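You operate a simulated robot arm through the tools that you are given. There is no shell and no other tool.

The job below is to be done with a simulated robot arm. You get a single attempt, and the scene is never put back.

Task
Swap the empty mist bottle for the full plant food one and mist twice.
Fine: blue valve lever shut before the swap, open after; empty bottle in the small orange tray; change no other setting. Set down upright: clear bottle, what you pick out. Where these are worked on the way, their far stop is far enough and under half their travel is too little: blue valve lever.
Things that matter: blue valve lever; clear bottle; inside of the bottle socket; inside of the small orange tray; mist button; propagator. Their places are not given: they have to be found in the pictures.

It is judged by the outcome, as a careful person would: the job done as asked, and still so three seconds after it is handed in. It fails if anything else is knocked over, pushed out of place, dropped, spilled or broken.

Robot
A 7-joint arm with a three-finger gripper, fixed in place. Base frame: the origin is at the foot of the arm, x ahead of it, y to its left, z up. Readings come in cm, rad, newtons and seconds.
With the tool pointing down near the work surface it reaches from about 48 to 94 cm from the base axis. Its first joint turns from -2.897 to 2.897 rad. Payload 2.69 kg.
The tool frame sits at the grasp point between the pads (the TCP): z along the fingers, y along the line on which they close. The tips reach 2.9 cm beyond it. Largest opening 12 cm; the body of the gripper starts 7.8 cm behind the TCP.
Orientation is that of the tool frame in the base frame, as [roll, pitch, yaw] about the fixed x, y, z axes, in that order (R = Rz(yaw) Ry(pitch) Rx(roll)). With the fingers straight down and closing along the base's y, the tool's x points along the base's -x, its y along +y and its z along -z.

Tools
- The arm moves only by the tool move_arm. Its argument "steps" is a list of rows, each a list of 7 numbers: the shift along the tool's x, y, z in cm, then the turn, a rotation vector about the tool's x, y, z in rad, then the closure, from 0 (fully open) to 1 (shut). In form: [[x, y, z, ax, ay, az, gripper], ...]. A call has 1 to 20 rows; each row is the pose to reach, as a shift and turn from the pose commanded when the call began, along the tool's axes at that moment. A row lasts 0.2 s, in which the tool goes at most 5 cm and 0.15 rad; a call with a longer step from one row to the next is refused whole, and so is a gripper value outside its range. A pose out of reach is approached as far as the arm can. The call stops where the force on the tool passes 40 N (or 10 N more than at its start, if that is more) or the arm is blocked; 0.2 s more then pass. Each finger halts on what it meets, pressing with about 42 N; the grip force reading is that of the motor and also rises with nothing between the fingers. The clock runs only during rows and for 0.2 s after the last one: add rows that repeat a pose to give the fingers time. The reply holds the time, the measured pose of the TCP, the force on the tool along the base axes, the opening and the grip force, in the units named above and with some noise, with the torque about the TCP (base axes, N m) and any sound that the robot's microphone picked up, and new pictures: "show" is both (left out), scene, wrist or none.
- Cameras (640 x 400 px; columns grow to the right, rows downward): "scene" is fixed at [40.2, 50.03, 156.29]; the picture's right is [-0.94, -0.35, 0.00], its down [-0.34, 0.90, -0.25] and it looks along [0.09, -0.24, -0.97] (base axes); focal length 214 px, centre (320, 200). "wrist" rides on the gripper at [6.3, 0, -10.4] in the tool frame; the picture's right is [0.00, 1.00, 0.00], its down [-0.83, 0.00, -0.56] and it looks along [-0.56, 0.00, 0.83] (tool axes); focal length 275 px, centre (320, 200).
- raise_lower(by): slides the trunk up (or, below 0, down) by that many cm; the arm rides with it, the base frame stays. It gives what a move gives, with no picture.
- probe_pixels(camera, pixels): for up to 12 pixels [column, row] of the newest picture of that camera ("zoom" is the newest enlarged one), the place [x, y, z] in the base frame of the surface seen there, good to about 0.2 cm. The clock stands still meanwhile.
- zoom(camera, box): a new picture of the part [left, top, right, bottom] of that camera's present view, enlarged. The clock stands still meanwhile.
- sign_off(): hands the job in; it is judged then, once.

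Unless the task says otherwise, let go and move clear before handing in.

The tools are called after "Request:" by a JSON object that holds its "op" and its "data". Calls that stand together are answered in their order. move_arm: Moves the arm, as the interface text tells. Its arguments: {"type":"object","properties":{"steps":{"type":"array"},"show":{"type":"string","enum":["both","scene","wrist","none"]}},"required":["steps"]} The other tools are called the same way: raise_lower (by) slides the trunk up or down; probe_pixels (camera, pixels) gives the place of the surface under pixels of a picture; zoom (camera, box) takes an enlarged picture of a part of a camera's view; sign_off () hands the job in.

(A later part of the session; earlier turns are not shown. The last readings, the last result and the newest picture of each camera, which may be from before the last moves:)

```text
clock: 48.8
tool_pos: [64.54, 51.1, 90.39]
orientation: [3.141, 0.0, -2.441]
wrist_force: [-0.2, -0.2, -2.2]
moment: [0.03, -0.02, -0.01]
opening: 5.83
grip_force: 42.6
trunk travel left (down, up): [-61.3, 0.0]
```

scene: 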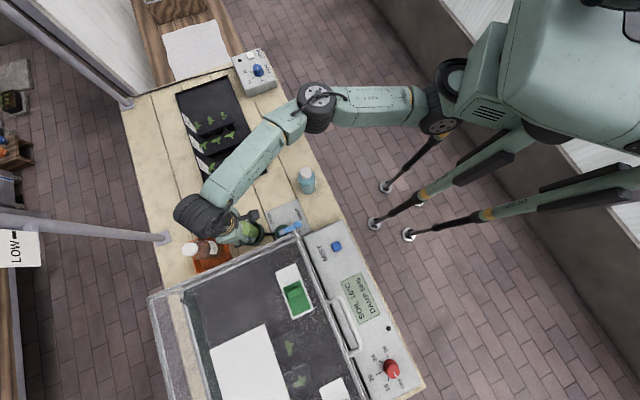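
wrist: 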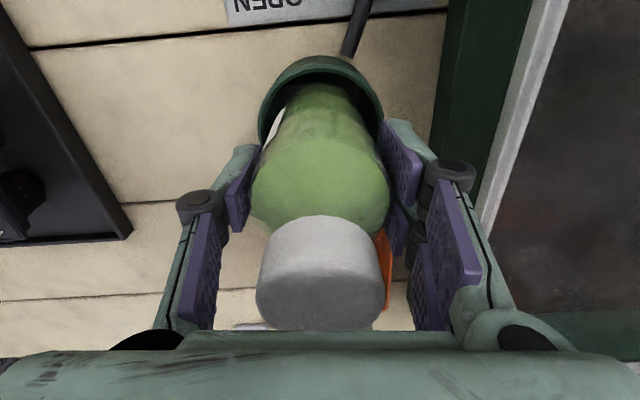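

Request:
{"op": "move_arm", "data": {"steps": [[0, 0, 0.12, 0, 0, 0, 0.8], [0, 0, 0.24, 0, 0, 0, 0.8]], "show": "none"}}

```text
clock: 49.4
tool_pos: [64.61, 51.07, 90.48]
orientation: [-3.141, 0.004, -2.442]
wrist_force: [3.0, 2.4, 8.9]
moment: [0.11, -0.13, 0.0]
opening: 5.84
grip_force: 41.7
trunk travel left (down, up): [-61.3, 0.0]
```

It has touched down at z≈90.4, matching the floor height. I'll ease off slightly and open.

Request:
{"op": "move_arm", "data": {"steps": [[0, 0, -0.08, 0, 0, 0, 0.8], [0, 0, -0.08, 0, 0, 0, 0.5], [0, 0, -0.08, 0, 0, 0, 0.42], [0, 0, -0.08, 0, 0, 0, 0.3], [0, 0, -0.08, 0, 0, 0, 0.3]]}}

Request:
{"op": "probe_pixels", "data": {"camera": "wrist", "pixels": [[320, 225], [320, 270], [270, 260], [372, 260], [320, 310]]}}

Request:
{"op": "zoom", "data": {"camera": "scene", "box": [225, 205, 285, 255]}}

```text
clock: 50.6
tool_pos: [64.6, 51.02, 90.31]
orientation: [3.14, 0.001, -2.441]
wrist_force: [0.1, -0.1, 0.2]
moment: [0.05, -0.01, -0.01]
opening: 8.42
grip_force: 0.0
trunk travel left (down, up): [-61.3, 0.0]
```

scene: 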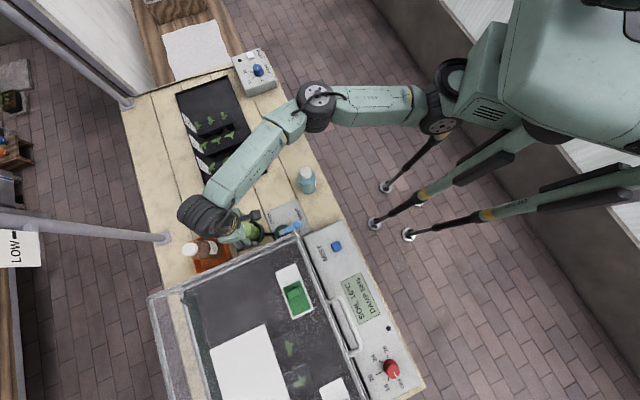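
wrist: 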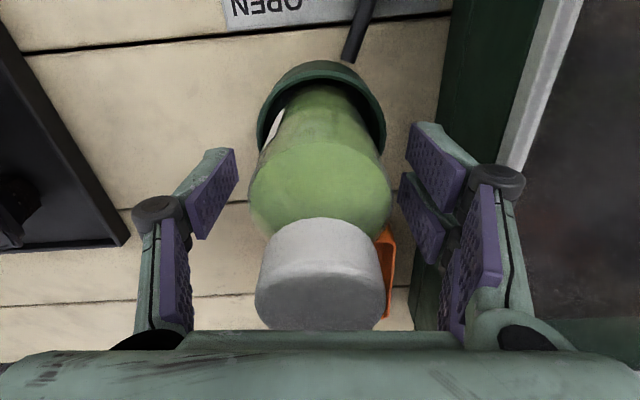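

```text
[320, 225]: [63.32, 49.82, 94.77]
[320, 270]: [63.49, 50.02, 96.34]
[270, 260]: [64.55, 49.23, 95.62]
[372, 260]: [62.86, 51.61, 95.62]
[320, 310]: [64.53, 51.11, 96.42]
```

```text
8.00 times, centred on (255, 230) of scene
```

zoom: 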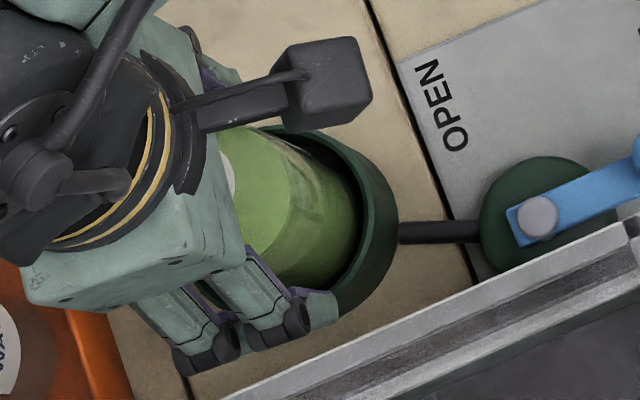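

The plant-food bottle is seated (cap top z 96.4, the same as the old one). I'll lift straight off it.

Request:
{"op": "move_arm", "data": {"steps": [[0, 0, -1, 0, 0, 0, 0.3], [0, 0, -3, 0, 0, 0, 0.3], [0, 0, -6, 0, 0, 0, 0.3], [0, 0, -10, 0, 0, 0, 0.3], [0, 0, -14, 0, 0, 0, 0.3], [0, 0, -14, 0, 0, 0, 0.3]]}}

Request:
{"op": "zoom", "data": {"camera": "scene", "box": [215, 185, 345, 275]}}

Request:
{"op": "probe_pixels", "data": {"camera": "scene", "pixels": [[298, 224], [282, 231], [303, 237], [306, 247], [313, 233], [330, 222], [299, 236], [304, 228], [310, 228]]}}

```text
clock: 52.0
tool_pos: [64.58, 51.07, 104.28]
orientation: [3.141, 0.0, -2.44]
wrist_force: [-0.2, -0.2, -0.5]
moment: [0.01, 0.01, 0.0]
opening: 8.39
grip_force: 0.1
trunk travel left (down, up): [-61.3, 0.0]
```

scene: 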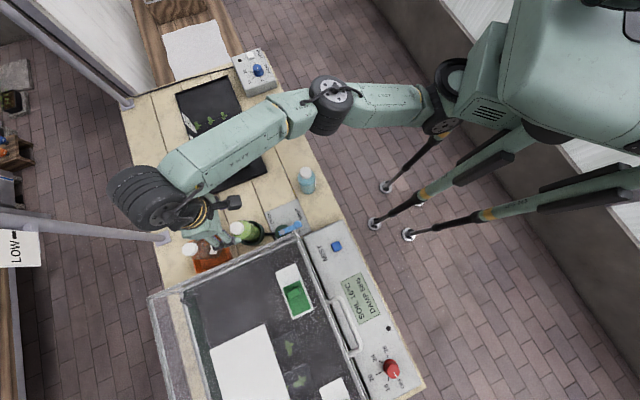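
wrist: 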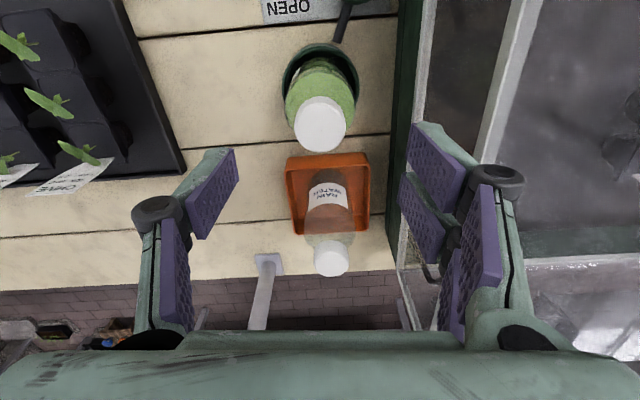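

```text
4.44 times, centred on (280, 230) of scene
```

zoom: 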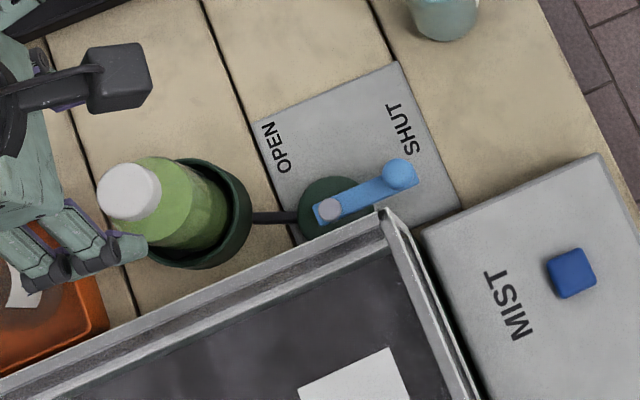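

```text
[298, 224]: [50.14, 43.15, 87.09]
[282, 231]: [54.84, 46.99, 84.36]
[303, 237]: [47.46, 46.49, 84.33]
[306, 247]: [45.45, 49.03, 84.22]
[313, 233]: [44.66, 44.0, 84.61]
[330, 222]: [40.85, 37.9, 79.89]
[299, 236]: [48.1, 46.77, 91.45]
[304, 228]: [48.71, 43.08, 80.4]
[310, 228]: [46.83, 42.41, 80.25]
```

The knob is at (50.1, 43.15, 87), about 5.5 cm from the propagator's side, with the panel's edge well behind it. I'll go above it with the tool leaned outward again, so the palm clears the propagator's corner, and with a narrow 4.5 cm opening.

Request:
{"op": "move_arm", "data": {"steps": [[2.7, 0.54, 0, 0, -0.07, 0, 0.35], [5.4, 1.08, 0, 0, -0.14, 0, 0.45], [8.1, 1.63, 0.5, 0, -0.21, 0, 0.55], [10.8, 2.17, 1.5, 0, -0.28, 0, 0.625], [13.5, 2.72, 2.5, 0, -0.35, 0, 0.625], [16.14, 3.26, 3.5, 0, -0.35, 0, 0.625], [16.14, 3.26, 3.5, 0, -0.35, 0, 0.625]]}}

Request:
{"op": "zoom", "data": {"camera": "scene", "box": [225, 170, 355, 260]}}

```text
clock: 53.6
tool_pos: [50.03, 43.13, 100.4]
orientation: [-3.142, 0.35, -2.441]
wrist_force: [0.4, 0.4, -0.3]
moment: [0.02, 0.0, 0.02]
opening: 4.49
grip_force: 0.0
trunk travel left (down, up): [-61.3, 0.0]
```

scene: 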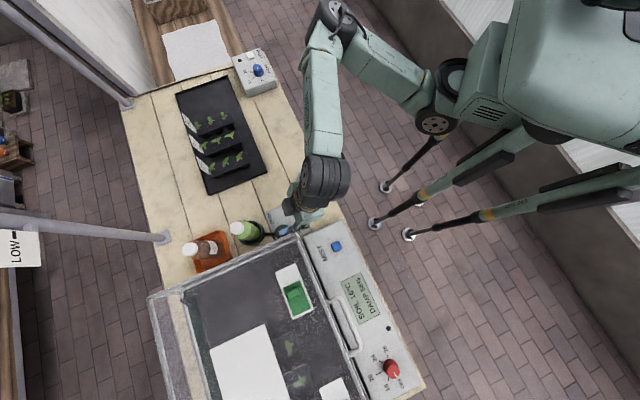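
wrist: 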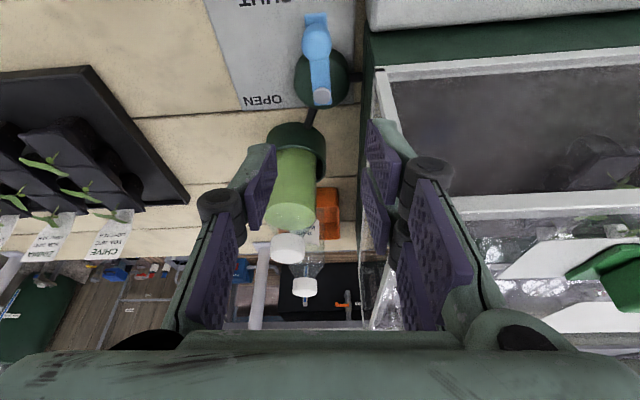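

```text
4.44 times, centred on (290, 215) of scene
```

zoom: 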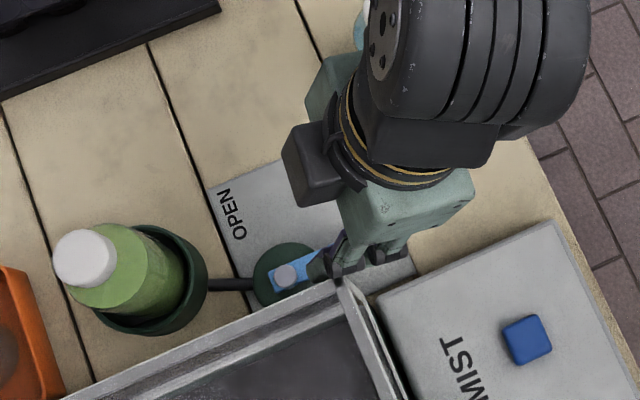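

The knob (317,40) lies between the fingers' columns. I'll verify the knob, prong and propagator-corner positions before lowering.

Request:
{"op": "probe_pixels", "data": {"camera": "wrist", "pixels": [[317, 40], [317, 20], [320, 95], [385, 140], [400, 150], [435, 165], [378, 75], [366, 60], [385, 120], [362, 100], [270, 160], [370, 140]]}}

```text
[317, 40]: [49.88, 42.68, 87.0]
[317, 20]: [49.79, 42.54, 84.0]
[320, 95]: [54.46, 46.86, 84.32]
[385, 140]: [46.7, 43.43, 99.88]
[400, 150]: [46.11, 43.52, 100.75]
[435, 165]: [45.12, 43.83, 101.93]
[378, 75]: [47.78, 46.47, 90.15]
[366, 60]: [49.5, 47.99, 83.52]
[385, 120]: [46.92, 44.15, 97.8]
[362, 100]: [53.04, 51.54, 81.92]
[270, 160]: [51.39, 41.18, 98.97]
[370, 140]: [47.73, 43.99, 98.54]
```

The propagator's base actually sits about 1.4 cm nearer than its top rim, so I'll narrow the opening to 3.5 cm and shift slightly away from it. I'll descend to just above the knob and check.

Request:
{"op": "move_arm", "data": {"steps": [[0.14, -0.25, 0, 0, 0, 0, 0.708], [1.2, -0.25, 2.8, 0, 0, 0, 0.708], [2.2, -0.25, 5.7, 0, 0, 0, 0.708], [3.2, -0.25, 8.3, 0, 0, 0, 0.708], [3.54, -0.25, 9.25, 0, 0, 0, 0.708], [3.54, -0.25, 9.25, 0, 0, 0, 0.708]]}}

Request:
{"op": "zoom", "data": {"camera": "wrist", "box": [220, 60, 460, 220]}}

Request:
{"op": "zoom", "data": {"camera": "scene", "box": [255, 190, 345, 250]}}

```text
clock: 55.0
tool_pos: [50.1, 43.0, 90.87]
orientation: [-3.141, 0.349, -2.442]
wrist_force: [-0.4, -0.1, -0.2]
moment: [0.02, 0.02, -0.01]
opening: 3.49
grip_force: 0.0
trunk travel left (down, up): [-61.3, 0.0]
```

scene: 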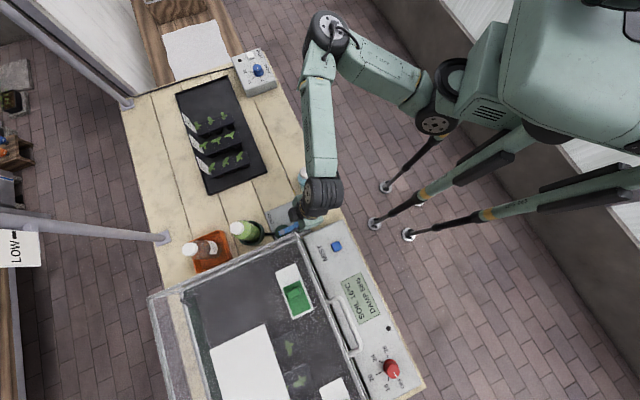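
wrist: 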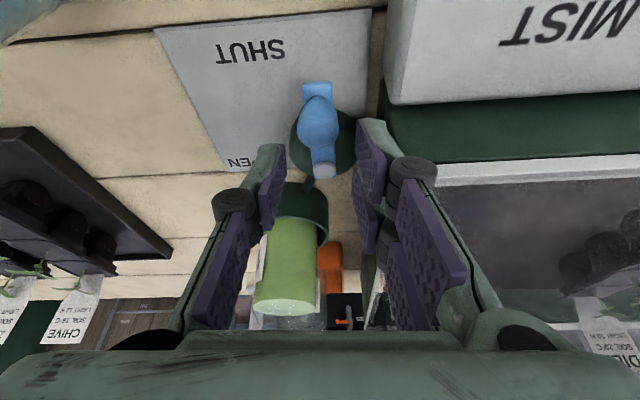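

```text
2.50 times, centred on (340, 140) of wrist
```

zoom: 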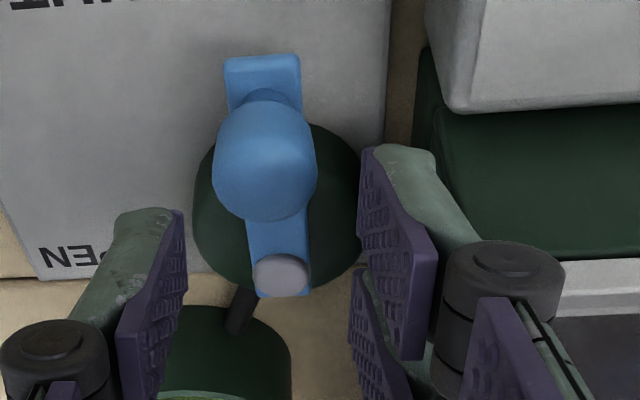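

```text
6.67 times, centred on (300, 220) of scene
```

zoom: 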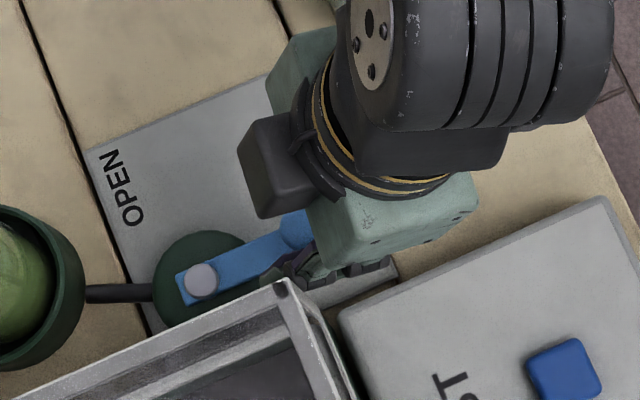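

With the lean, the fingertips sit about 0.8 cm outward of the TCP at knob height, so I'll shift that much toward the base while lowering to z 88. Then I'll close on the knob.

Request:
{"op": "move_arm", "data": {"steps": [[0.75, 0, -0.27, 0, 0, 0, 0.708], [1.25, 0, 1.1, 0, 0, 0, 0.708], [1.74, 0, 2.42, 0, 0, 0, 0.708], [1.74, 0, 2.42, 0, 0, 0, 0.708]]}}

Request:
{"op": "zoom", "data": {"camera": "wrist", "box": [220, 60, 460, 220]}}

```text
clock: 56.0
tool_pos: [49.62, 42.41, 88.02]
orientation: [-3.141, 0.351, -2.441]
wrist_force: [-0.5, -0.6, -0.1]
moment: [0.04, 0.02, -0.01]
opening: 3.49
grip_force: 0.0
trunk travel left (down, up): [-61.3, 0.0]
```

scene: 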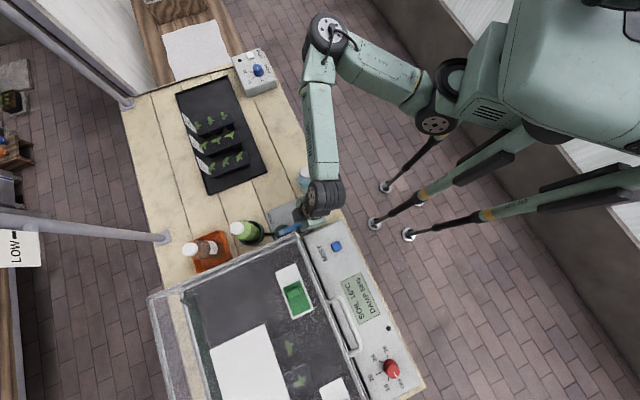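
wrist: 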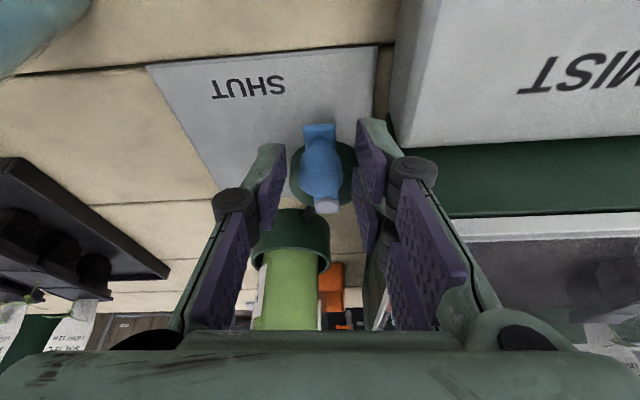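

```text
2.50 times, centred on (340, 140) of wrist
```

zoom: 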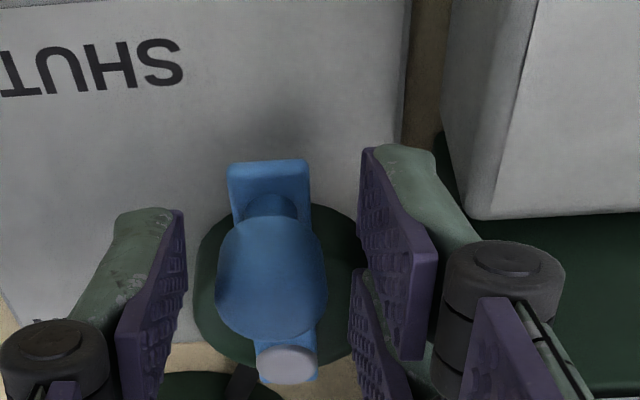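

The knob sits between the pads. Closing on it.

Request:
{"op": "move_arm", "data": {"steps": [[0, 0, 0, 0, 0, 0, 0.78], [0, 0, 0, 0, 0, 0, 0.85], [0, 0, 0, 0, 0, 0, 0.92], [0, 0, 0, 0, 0, 0, 0.92]]}}

Request:
{"op": "zoom", "data": {"camera": "wrist", "box": [220, 60, 460, 220]}}

```text
clock: 57.0
tool_pos: [49.57, 42.22, 87.91]
orientation: [-3.141, 0.349, -2.442]
wrist_force: [-0.6, 0.2, 0.0]
moment: [0.03, -0.04, -0.02]
opening: 2.2
grip_force: 44.5
trunk travel left (down, up): [-61.3, 0.0]
```

scene: 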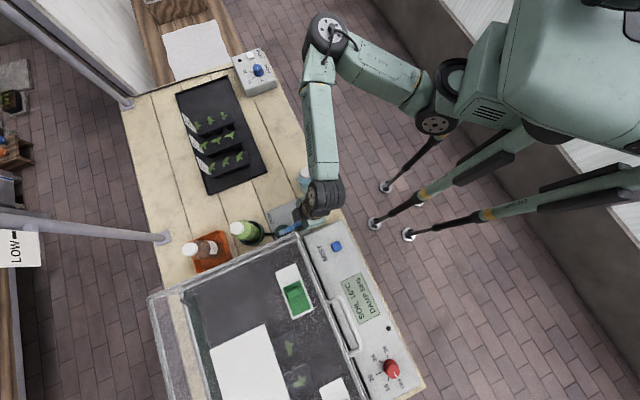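
wrist: 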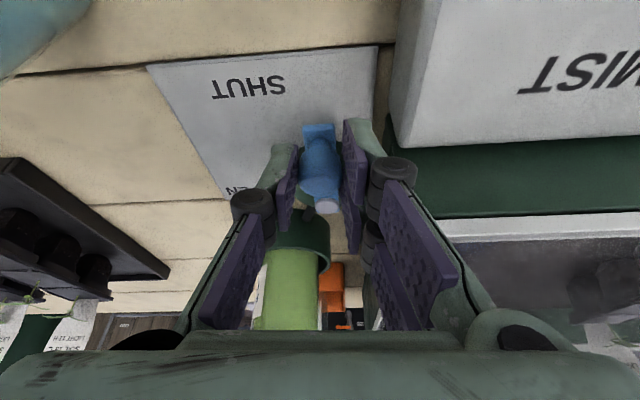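

```text
2.50 times, centred on (340, 140) of wrist
```

zoom: 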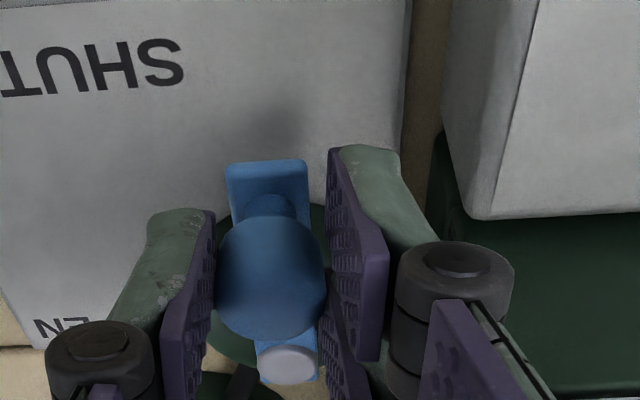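

The knob is gripped (2.2 cm opening). I'll swing it along its arc back toward OPEN, the first half now.

Request:
{"op": "move_arm", "data": {"steps": [[-0.07, -0.8, 0.03, 0, 0, 0, 0.92], [-0.24, -1.58, 0.09, 0, 0, 0, 0.92], [-0.52, -2.33, 0.19, 0, 0, 0, 0.92], [-0.89, -3.03, 0.33, 0, 0, 0, 0.92], [-1.35, -3.66, 0.49, 0, 0, 0, 0.92]]}}

Request:
{"op": "zoom", "data": {"camera": "wrist", "box": [220, 60, 460, 220]}}

```text
clock: 58.2
tool_pos: [52.98, 40.45, 88.03]
orientation: [3.141, 0.349, -2.443]
wrist_force: [-7.5, 3.6, -7.8]
moment: [-0.15, 0.44, 0.49]
opening: 2.2
grip_force: 45.2
trunk travel left (down, up): [-61.3, 0.0]
```

scene: 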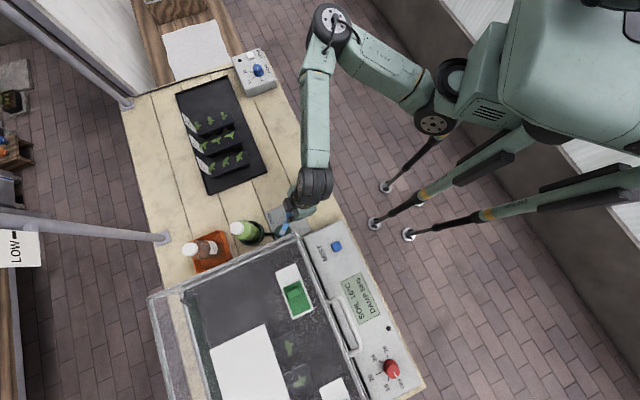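
wrist: 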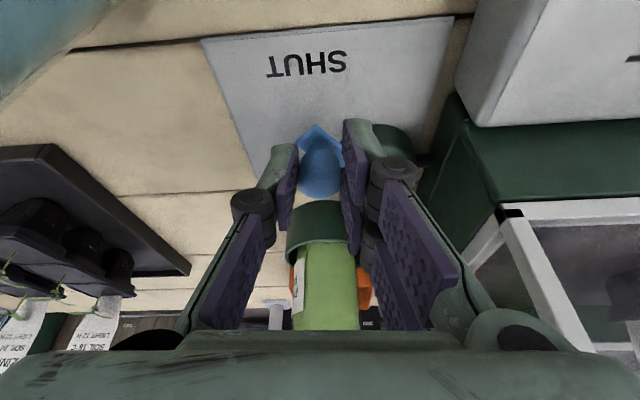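

```text
2.50 times, centred on (340, 140) of wrist
```

zoom: 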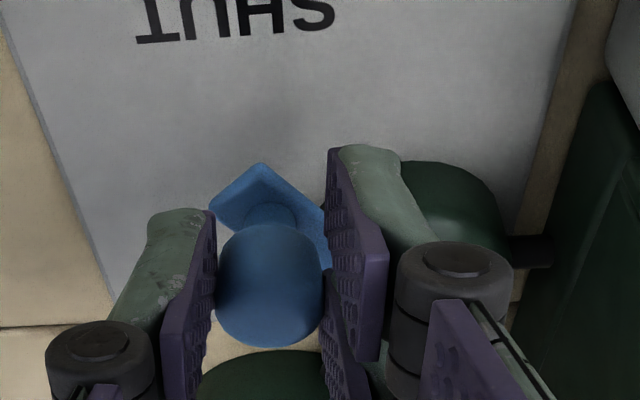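

The lever is halfway and following, with about 11 N of friction load. I'll continue the arc toward OPEN.

Request:
{"op": "move_arm", "data": {"steps": [[-0.53, -0.57, 0.2, 0, 0, 0, 0.92], [-1.14, -1.04, 0.42, 0, 0, 0, 0.92], [-1.8, -1.43, 0.66, 0, 0, 0, 0.92], [-2.51, -1.71, 0.92, 0, 0, 0, 0.92], [-3.24, -1.885, 1.19, 0, 0, 0, 0.92], [-3.8, -1.94, 1.39, 0, 0, 0, 0.92]]}}

Request:
{"op": "zoom", "data": {"camera": "wrist", "box": [220, 60, 460, 220]}}

```text
clock: 59.6
tool_pos: [57.02, 41.85, 88.12]
orientation: [3.139, 0.347, -2.439]
wrist_force: [-25.0, 10.9, -4.8]
moment: [0.37, 0.1, 0.84]
opening: 2.07
grip_force: 44.8
trunk travel left (down, up): [-61.3, 0.0]
```

scene: 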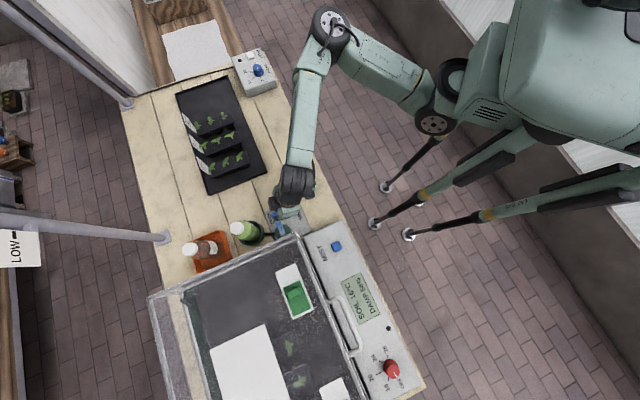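
wrist: 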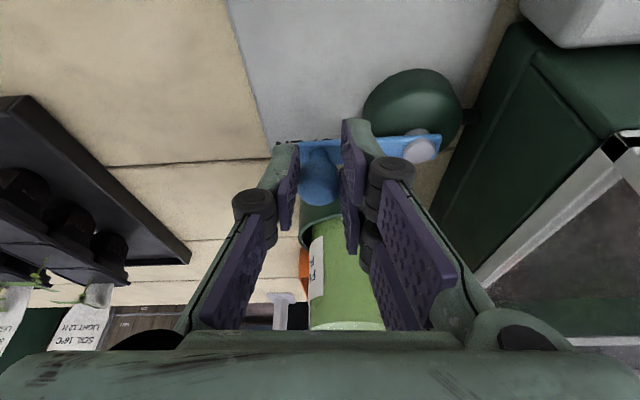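

```text
2.50 times, centred on (340, 140) of wrist
```

zoom: 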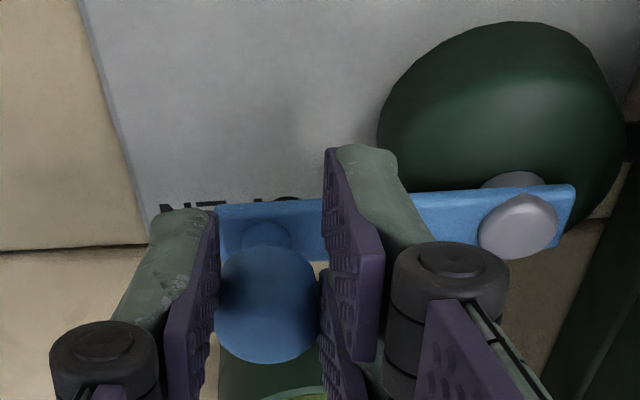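

The lever now lies nearly along its original OPEN line. The 27 N is mostly radial (I'm pulling slightly long), so I'll relax 0.3 cm toward the pivot and read again.

Request:
{"op": "move_arm", "data": {"steps": [[0, 0.15, 0, 0, 0, 0, 0.92], [0, 0.35, 0, 0, 0, 0, 0.92], [-0.15, 0.35, 0.05, 0, 0, 0, 0.92]], "show": "none"}}

```text
clock: 60.4
tool_pos: [56.94, 41.77, 88.05]
orientation: [-3.14, 0.346, -2.441]
wrist_force: [-27.9, -7.7, -2.6]
moment: [0.03, 0.26, 0.45]
opening: 2.07
grip_force: 45.2
trunk travel left (down, up): [-61.3, 0.0]
```

Now the resistance is about 26 N in the opening direction with no motion, so the lever is at its OPEN stop. I'll ease back, release the knob and lift away.

Request:
{"op": "move_arm", "data": {"steps": [[0.25, 0.1, -0.09, 0, 0, 0, 0.92], [0.25, 0.1, -0.09, 0, 0, 0, 0.8], [0.25, 0.1, -0.09, 0, 0, 0, 0.72], [0.25, 0.1, -0.09, 0, 0, 0, 0.72]]}}

Request:
{"op": "zoom", "data": {"camera": "wrist", "box": [220, 60, 460, 220]}}

```text
clock: 61.4
tool_pos: [57.04, 41.93, 88.09]
orientation: [-3.141, 0.351, -2.441]
wrist_force: [-0.3, -0.5, -0.4]
moment: [-0.01, 0.0, 0.01]
opening: 3.35
grip_force: 0.0
trunk travel left (down, up): [-61.3, 0.0]
```

scene: 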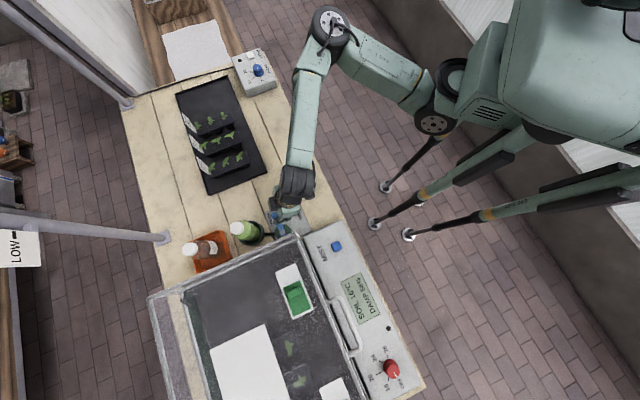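
wrist: 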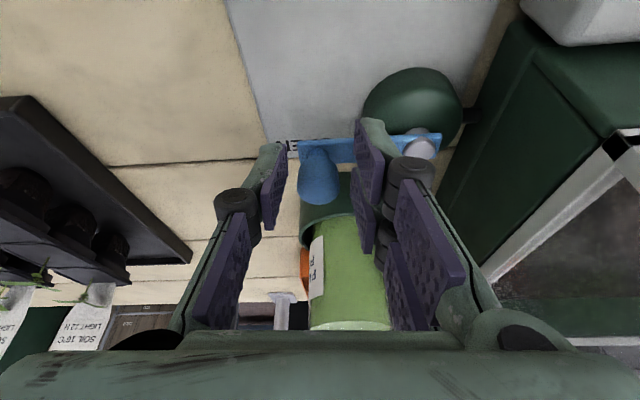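

```text
2.50 times, centred on (340, 140) of wrist
```

zoom: 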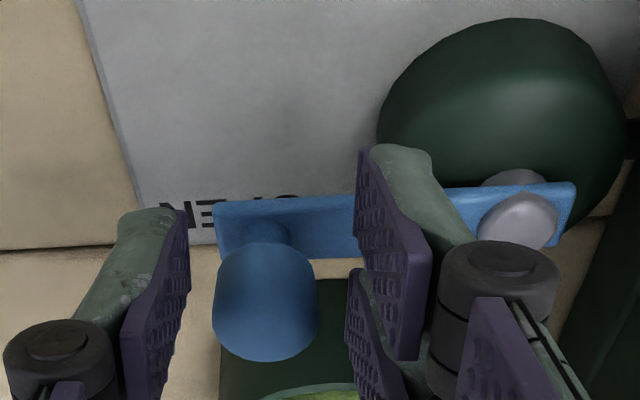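

The knob is free between the pads. I'll lift straight up.

Request:
{"op": "move_arm", "data": {"steps": [[-0.5, 0, -1.4, 0, 0, 0, 0.72], [-1.2, 0, -3.3, 0, 0, 0, 0.72], [-2.6, 0, -7, 0, 0, 0, 0.72], [-4, 0, -10.9, 0, 0, 0, 0.72], [-5.1, 0, -14, 0, 0, 0, 0.72], [-5.1, 0, -14, 0, 0, 0, 0.72]]}}

Request:
{"op": "zoom", "data": {"camera": "scene", "box": [215, 185, 345, 275]}}

Request:
{"op": "zoom", "data": {"camera": "wrist", "box": [220, 0, 480, 180]}}

```text
clock: 62.8
tool_pos: [57.05, 41.97, 102.91]
orientation: [-3.14, 0.349, -2.442]
wrist_force: [0.3, -0.5, 0.6]
moment: [-0.03, -0.02, 0.0]
opening: 3.38
grip_force: 0.1
trunk travel left (down, up): [-61.3, 0.0]
```

scene: 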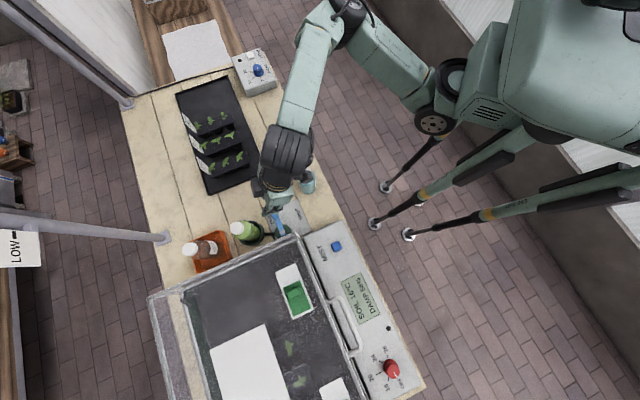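
wrist: 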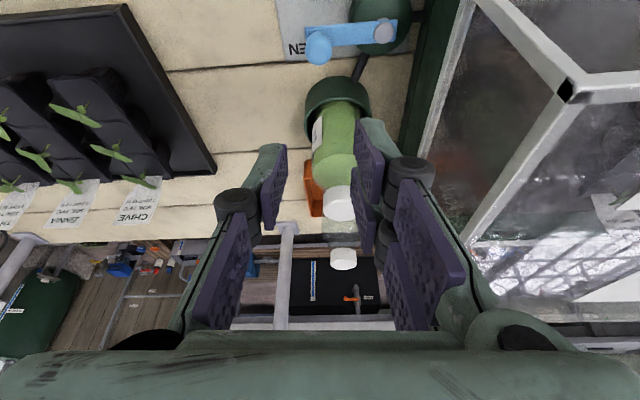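

```text
4.44 times, centred on (280, 230) of scene
```

zoom: 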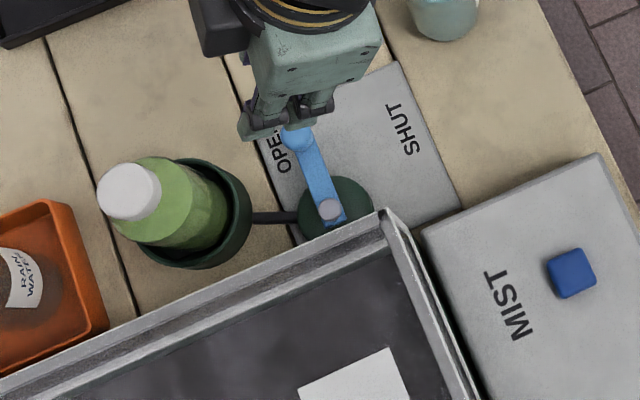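

```text
2.22 times, centred on (350, 90) of wrist
```

zoom: 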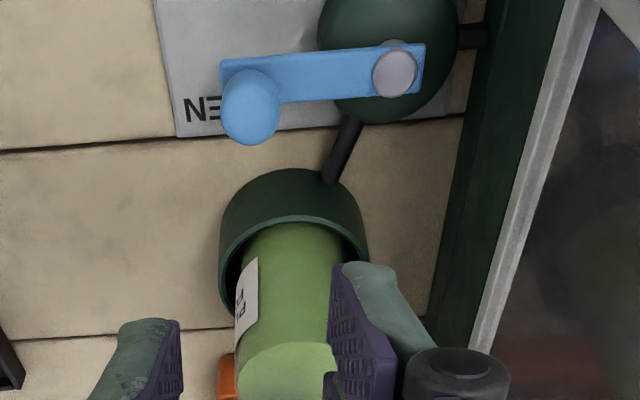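

The lever is back at OPEN, matching its original position. Next is the mist button at (36.5, 45.4, 85.8): I'll straighten the tool, shut the fingers and travel high to above it.

Request:
{"op": "move_arm", "data": {"steps": [[-0.6, 0, -1.6, 0, 0.09, 0, 0.8], [-1.2, 0, -3.1, 0, 0.18, 0, 0.9], [-1.71, 0, -4.7, 0, 0.27, 0, 1], [0.4, 2.66, -5.5, 0, 0.35, 0, 1], [2.5, 5.3, -6.2, 0, 0.35, 0, 1], [4.6, 8, -7, 0, 0.35, 0, 1], [6.7, 10.6, -7.8, 0, 0.35, 0, 1], [8.8, 13.3, -8.5, 0, 0.35, 0, 1], [10.92, 15.93, -9.3, 0, 0.35, 0, 1], [12.3, 15.93, -5.5, 0, 0.35, 0, 1], [13.62, 15.93, -1.87, 0, 0.35, 0, 1], [13.62, 15.93, -1.87, 0, 0.35, 0, 1]]}}

Request:
{"op": "probe_pixels", "data": {"camera": "scene", "pixels": [[336, 246], [275, 215], [283, 232]]}}

Request:
{"op": "zoom", "data": {"camera": "scene", "box": [215, 185, 395, 315]}}

```text
clock: 65.4
tool_pos: [36.35, 45.43, 99.89]
orientation: [-3.141, 0.0, -2.442]
wrist_force: [0.1, -0.4, 0.2]
moment: [0.0, -0.04, -0.02]
opening: 0.0
grip_force: 29.0
trunk travel left (down, up): [-61.3, 0.0]
```

scene: 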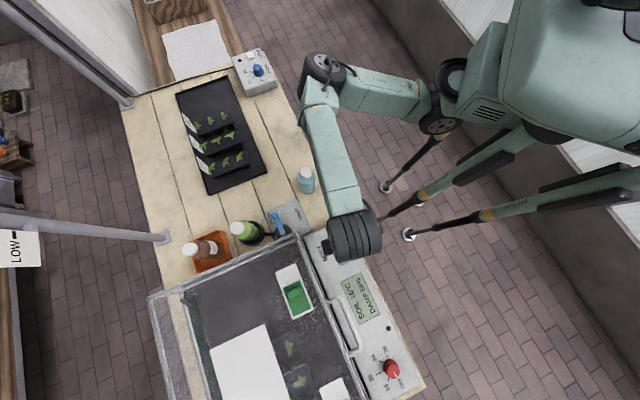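
wrist: 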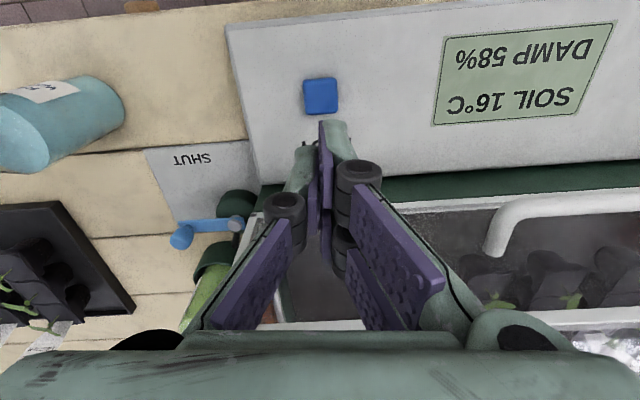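

```text
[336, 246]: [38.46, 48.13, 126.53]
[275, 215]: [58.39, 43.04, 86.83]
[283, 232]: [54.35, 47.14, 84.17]
```

```text
3.08 times, centred on (305, 250) of scene
```

zoom: 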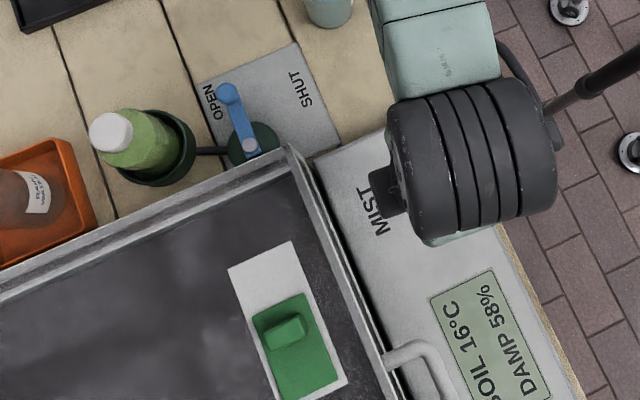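

The lever knob is back at (58.4, 43.0), exactly its starting OPEN place. I'll measure the button at wrist pixel (321,95).

Request:
{"op": "probe_pixels", "data": {"camera": "wrist", "pixels": [[321, 92], [305, 82], [336, 82], [307, 110], [337, 108], [321, 80], [290, 95], [350, 95]]}}

```text
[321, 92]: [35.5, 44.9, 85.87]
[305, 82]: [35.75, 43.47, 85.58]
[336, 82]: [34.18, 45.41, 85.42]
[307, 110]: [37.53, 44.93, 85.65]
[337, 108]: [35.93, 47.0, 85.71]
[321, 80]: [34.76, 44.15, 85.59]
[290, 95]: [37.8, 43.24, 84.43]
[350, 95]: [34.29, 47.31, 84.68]
```

The button centre is at about (36.0, 45.3) and its top at z 85.8. I'll descend to 0.8 cm above it.

Request:
{"op": "move_arm", "data": {"steps": [[0.29, 0.15, 3, 0, 0, 0, 1], [0.29, 0.15, 6, 0, 0, 0, 1], [0.29, 0.15, 9, 0, 0, 0, 1], [0.29, 0.15, 10.3, 0, 0, 0, 1], [0.29, 0.15, 10.3, 0, 0, 0, 1]]}}

Request:
{"op": "zoom", "data": {"camera": "wrist", "box": [220, 40, 460, 200]}}

```text
clock: 66.6
tool_pos: [36.15, 45.28, 89.63]
orientation: [-3.141, -0.002, -2.441]
wrist_force: [-0.5, -0.7, 0.1]
moment: [-0.02, -0.01, 0.01]
opening: 0.02
grip_force: 28.4
trunk travel left (down, up): [-61.3, 0.0]
```

scene: 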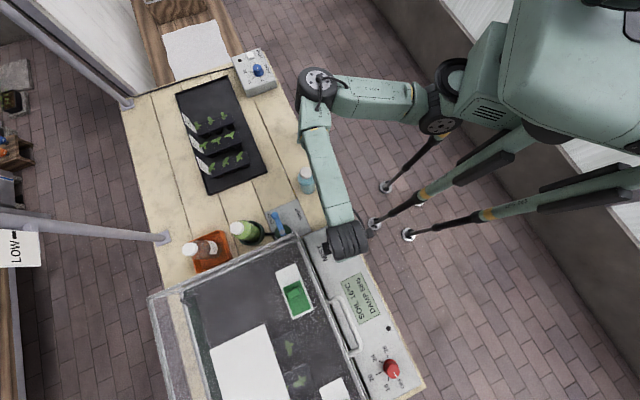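
wrist: 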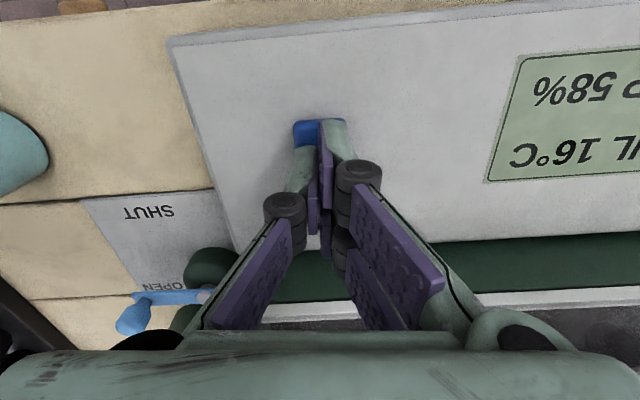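

```text
2.50 times, centred on (340, 120) of wrist
```

zoom: 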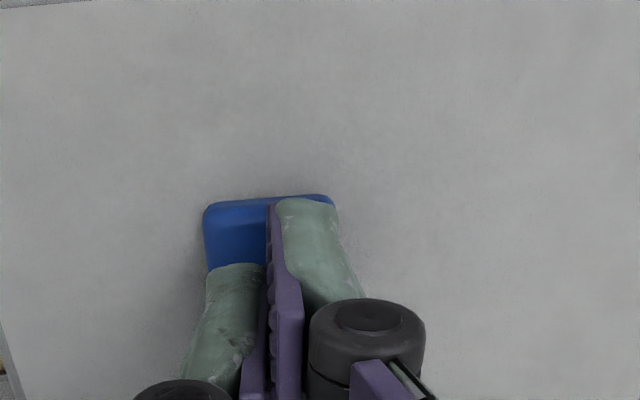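

The closed fingertips are over the blue button. First press: I'll lower slowly, watching force and sound.

Request:
{"op": "move_arm", "data": {"steps": [[0, 0, 0.4, 0, 0, 0, 1], [0, 0, 0.7, 0, 0, 0, 1], [0, 0, 0.9, 0, 0, 0, 1], [0, 0, 1.05, 0, 0, 0, 1]], "show": "none"}}

```text
clock: 67.6
tool_pos: [35.93, 45.27, 88.66]
orientation: [-3.141, 0.001, -2.441]
wrist_force: [-0.3, 0.3, 0.0]
moment: [0.0, 0.02, -0.01]
opening: 0.01
grip_force: 28.9
trunk travel left (down, up): [-61.3, 0.0]
```

Request:
{"op": "move_arm", "data": {"steps": [[0, 0, 0.15, 0, 0, 0, 1], [0, 0, 0.3, 0, 0, 0, 1]], "show": "none"}}

```text
clock: 68.2
tool_pos: [36.08, 45.4, 88.47]
orientation: [3.141, 0.0, -2.442]
wrist_force: [1.0, -0.4, -0.5]
moment: [-0.02, 0.0, -0.01]
opening: 0.0
grip_force: 28.7
trunk travel left (down, up): [-61.3, 0.0]
```

Request:
{"op": "move_arm", "data": {"steps": [[0, 0, 0.15, 0, 0, 0, 1], [0, 0, 0.3, 0, 0, 0, 1]]}}

Request:
{"op": "zoom", "data": {"camera": "wrist", "box": [220, 40, 460, 200]}}

```text
clock: 68.8
tool_pos: [35.99, 45.35, 88.18]
orientation: [3.141, 0.0, -2.443]
wrist_force: [-0.9, 0.2, 1.2]
moment: [0.01, 0.0, -0.01]
opening: 0.59
grip_force: 28.7
trunk travel left (down, up): [-61.3, 0.0]
```

scene: 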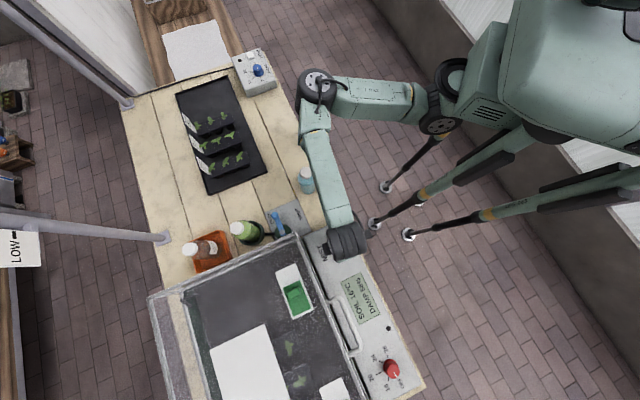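
wrist: 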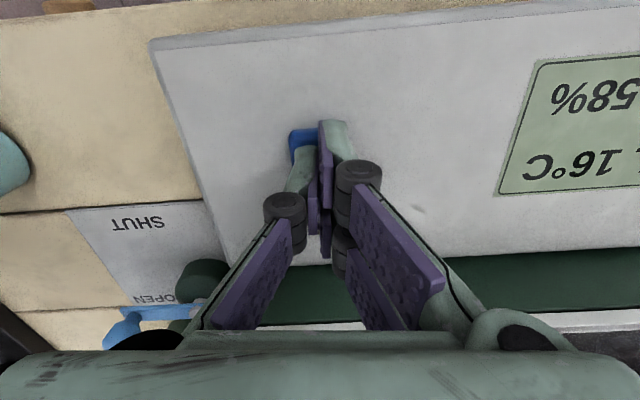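

```text
2.50 times, centred on (340, 120) of wrist
```

zoom: 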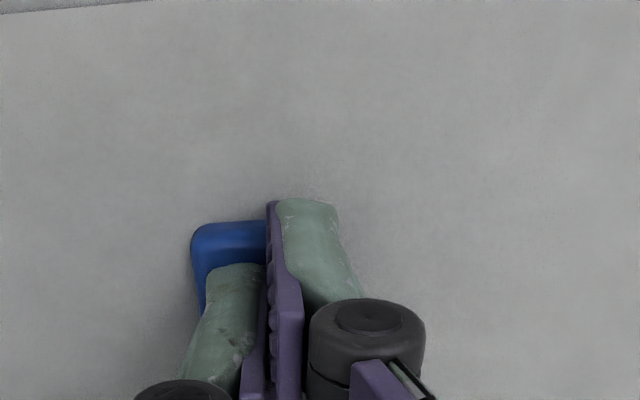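

The opening reading went to 0.59 with little force, which is odd. I'll hold still for a moment and read again.

Request:
{"op": "move_arm", "data": {"steps": [[0, 0, 0, 0, 0, 0, 1]], "show": "none"}}

Request:
{"op": "probe_pixels", "data": {"camera": "wrist", "pixels": [[300, 132], [293, 140], [310, 130], [280, 135], [340, 125], [330, 130], [305, 150]]}}

```text
clock: 69.2
tool_pos: [36.04, 45.19, 88.13]
orientation: [-3.142, 0.001, -2.441]
wrist_force: [0.4, 0.6, 1.5]
moment: [0.02, 0.0, -0.01]
opening: 0.61
grip_force: 28.2
trunk travel left (down, up): [-61.3, 0.0]
```

```text
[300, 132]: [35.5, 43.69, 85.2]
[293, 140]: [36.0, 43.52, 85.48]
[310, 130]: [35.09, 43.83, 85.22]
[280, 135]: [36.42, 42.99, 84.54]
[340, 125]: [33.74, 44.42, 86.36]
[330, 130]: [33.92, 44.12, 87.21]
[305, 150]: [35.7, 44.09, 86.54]
```

The button top has gone down to about z 85.3 with a light 1.5 N, so it's moving. I'll press further.

Request:
{"op": "move_arm", "data": {"steps": [[0, 0, 0.15, 0, 0, 0, 1], [0, 0, 0.3, 0, 0, 0, 1]], "show": "none"}}

```text
clock: 69.8
tool_pos: [36.13, 45.32, 87.8]
orientation: [-3.14, 0.0, -2.44]
wrist_force: [0.4, 1.2, 3.2]
moment: [0.04, 0.01, -0.03]
opening: 0.61
grip_force: 28.6
trunk travel left (down, up): [-61.3, 0.0]
heard: click
```

A click was heard, so that's the first press. I'll release by lifting 1.5 cm and check that the button springs back.

Request:
{"op": "move_arm", "data": {"steps": [[0, 0, -0.6, 0, 0, 0, 1], [0, 0, -1.2, 0, 0, 0, 1], [0, 0, -2, 0, 0, 0, 1], [0, 0, -2, 0, 0, 0, 1], [0, 0, -2, 0, 0, 0, 1]]}}

Request:
{"op": "probe_pixels", "data": {"camera": "wrist", "pixels": [[305, 125], [300, 128], [312, 122]]}}

Request:
{"op": "zoom", "data": {"camera": "scene", "box": [150, 180, 420, 390]}}

```text
clock: 71.0
tool_pos: [36.08, 45.21, 89.72]
orientation: [3.141, 0.0, -2.442]
wrist_force: [0.7, -0.3, 0.1]
moment: [0.03, 0.03, 0.01]
opening: 0.0
grip_force: 29.2
trunk travel left (down, up): [-61.3, 0.0]
```

scene: 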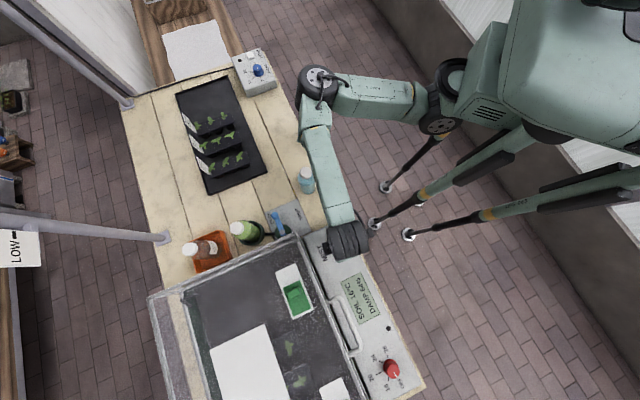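
wrist: 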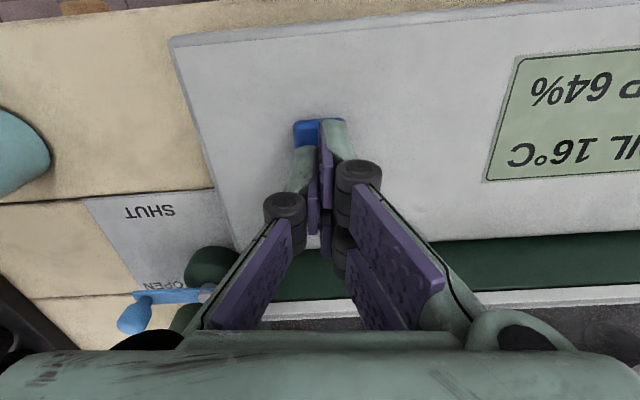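

```text
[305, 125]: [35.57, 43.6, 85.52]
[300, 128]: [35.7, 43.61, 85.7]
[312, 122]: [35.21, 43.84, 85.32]
```

```text
1.90 times, centred on (285, 285) of scene
```

zoom: 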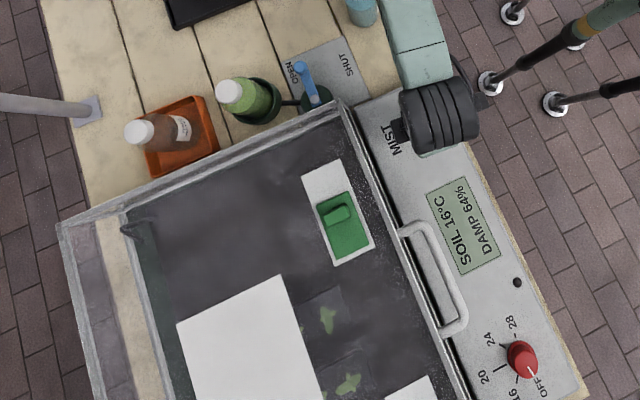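

DAMP rose from 58% to 64% and the button sprang back, so the first misting registered. Now the second press, to the same depth.

Request:
{"op": "move_arm", "data": {"steps": [[0, 0, 0.5, 0, 0, 0, 1], [0, 0, 1, 0, 0, 0, 1], [0, 0, 1.3, 0, 0, 0, 1], [0, 0, 1.5, 0, 0, 0, 1], [0, 0, 1.7, 0, 0, 0, 1], [0, 0, 1.85, 0, 0, 0, 1], [0, 0, 2, 0, 0, 0, 1]], "show": "wrist"}}

```text
clock: 72.6
tool_pos: [36.17, 45.33, 87.8]
orientation: [3.141, -0.001, -2.442]
wrist_force: [1.4, -0.3, 3.5]
moment: [0.0, -0.04, -0.01]
opening: 0.59
grip_force: 29.0
trunk travel left (down, up): [-61.3, 0.0]
heard: click
```

wrist: 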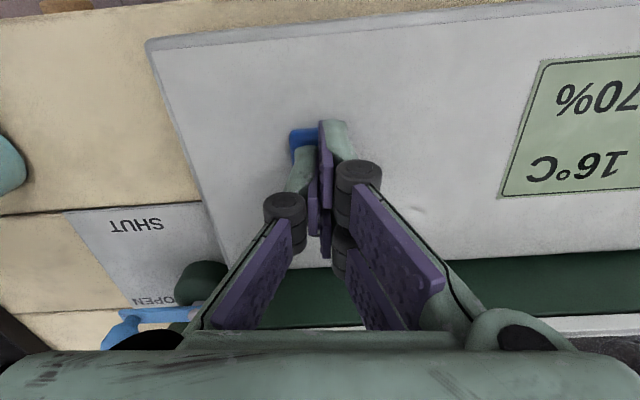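

A second click was heard and DAMP now reads 70%, so both mistings are done. I'll lift straight up and clear for a final look.

Request:
{"op": "move_arm", "data": {"steps": [[0, 0, -1, 0, 0, 0, 1], [0, 0, -3, 0, 0, 0, 1], [0, 0, -7, 0, 0, 0, 1], [0, 0, -11, 0, 0, 0, 1], [0, 0, -15, 0, 0, 0, 1], [3, -1.5, -19, 0, 0, 0, 1], [6, -4, -21, 0, 0, 0, 1], [6, -4, -21, 0, 0, 0, 1]]}}

Request:
{"op": "zoom", "data": {"camera": "scene", "box": [150, 180, 310, 290]}}

Request:
{"op": "zoom", "data": {"camera": "scene", "box": [270, 210, 450, 400]}}

```text
refused: row 6 steps farther than a row can; nothing moved
```

```text
3.64 times, centred on (230, 235) of scene
```

zoom: 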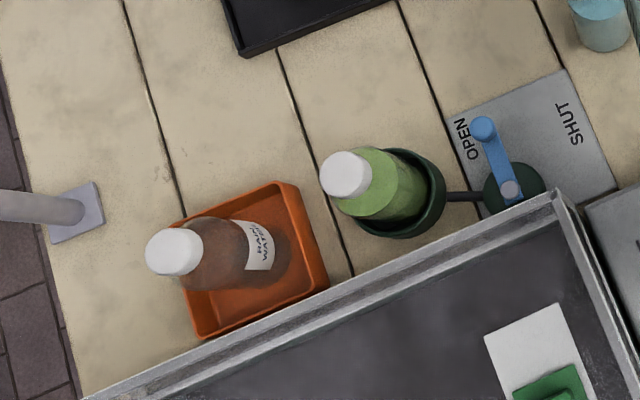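

```text
2.11 times, centred on (360, 305) of scene
```

zoom: 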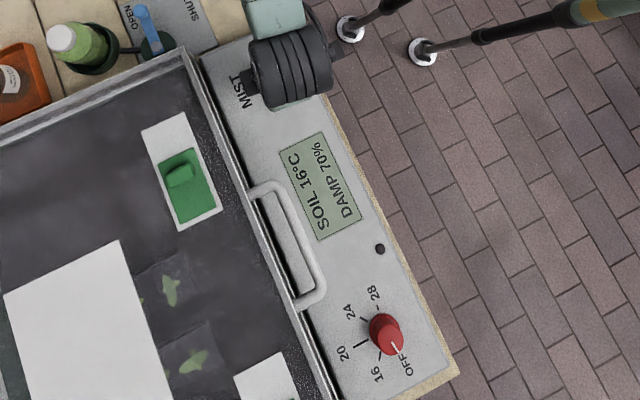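

The last move was refused because one row stepped too far. I'll redo the lift with smaller rows.

Request:
{"op": "move_arm", "data": {"steps": [[0, 0, -1, 0, 0, 0, 1], [0, 0, -3, 0, 0, 0, 1], [0, 0, -6, 0, 0, 0, 1], [0, 0, -9, 0, 0, 0, 1], [0, 0, -12, 0, 0, 0, 1], [0, 0, -15, 0, 0, 0, 1], [0, 0, -18, 0, 0, 0, 1], [0, 0, -18, 0, 0, 0, 1]]}}

Request:
{"op": "zoom", "data": {"camera": "scene", "box": [150, 60, 430, 290]}}

Request:
{"op": "probe_pixels", "data": {"camera": "scene", "pixels": [[191, 250], [236, 228], [306, 173], [275, 215]]}}

```text
clock: 74.4
tool_pos: [36.12, 45.39, 105.85]
orientation: [-3.141, -0.001, -2.443]
wrist_force: [0.5, 0.7, -0.7]
moment: [0.04, -0.03, -0.01]
opening: 0.0
grip_force: 28.6
trunk travel left (down, up): [-61.3, 0.0]
```

scene: 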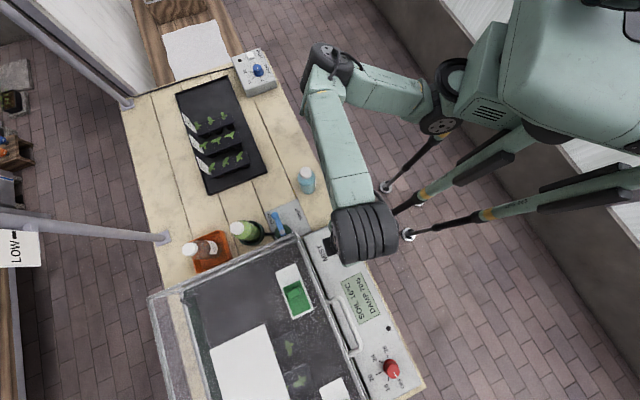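
wrist: 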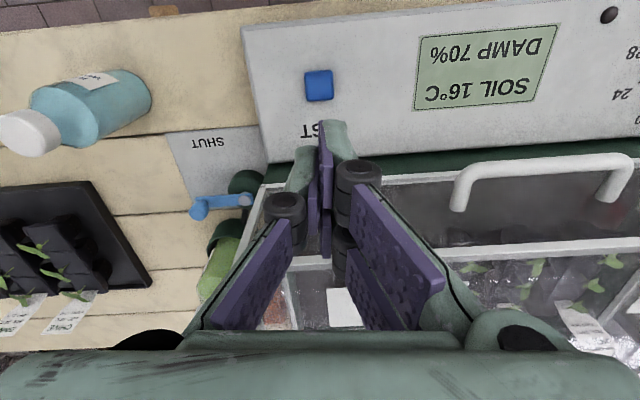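

```text
1.74 times, centred on (290, 175) of scene
```

zoom: 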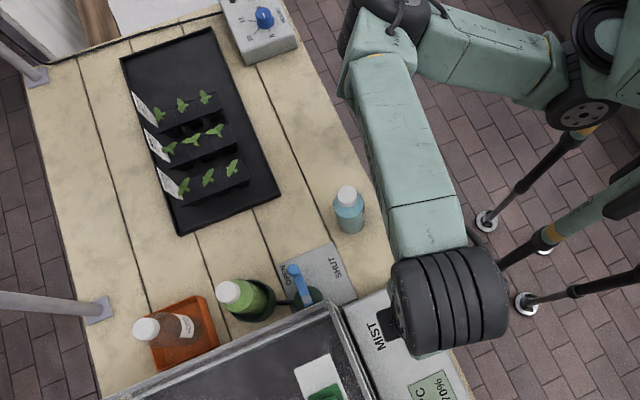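

```text
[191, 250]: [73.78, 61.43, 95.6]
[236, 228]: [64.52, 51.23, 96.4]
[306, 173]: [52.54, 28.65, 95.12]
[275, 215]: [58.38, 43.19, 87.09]
```

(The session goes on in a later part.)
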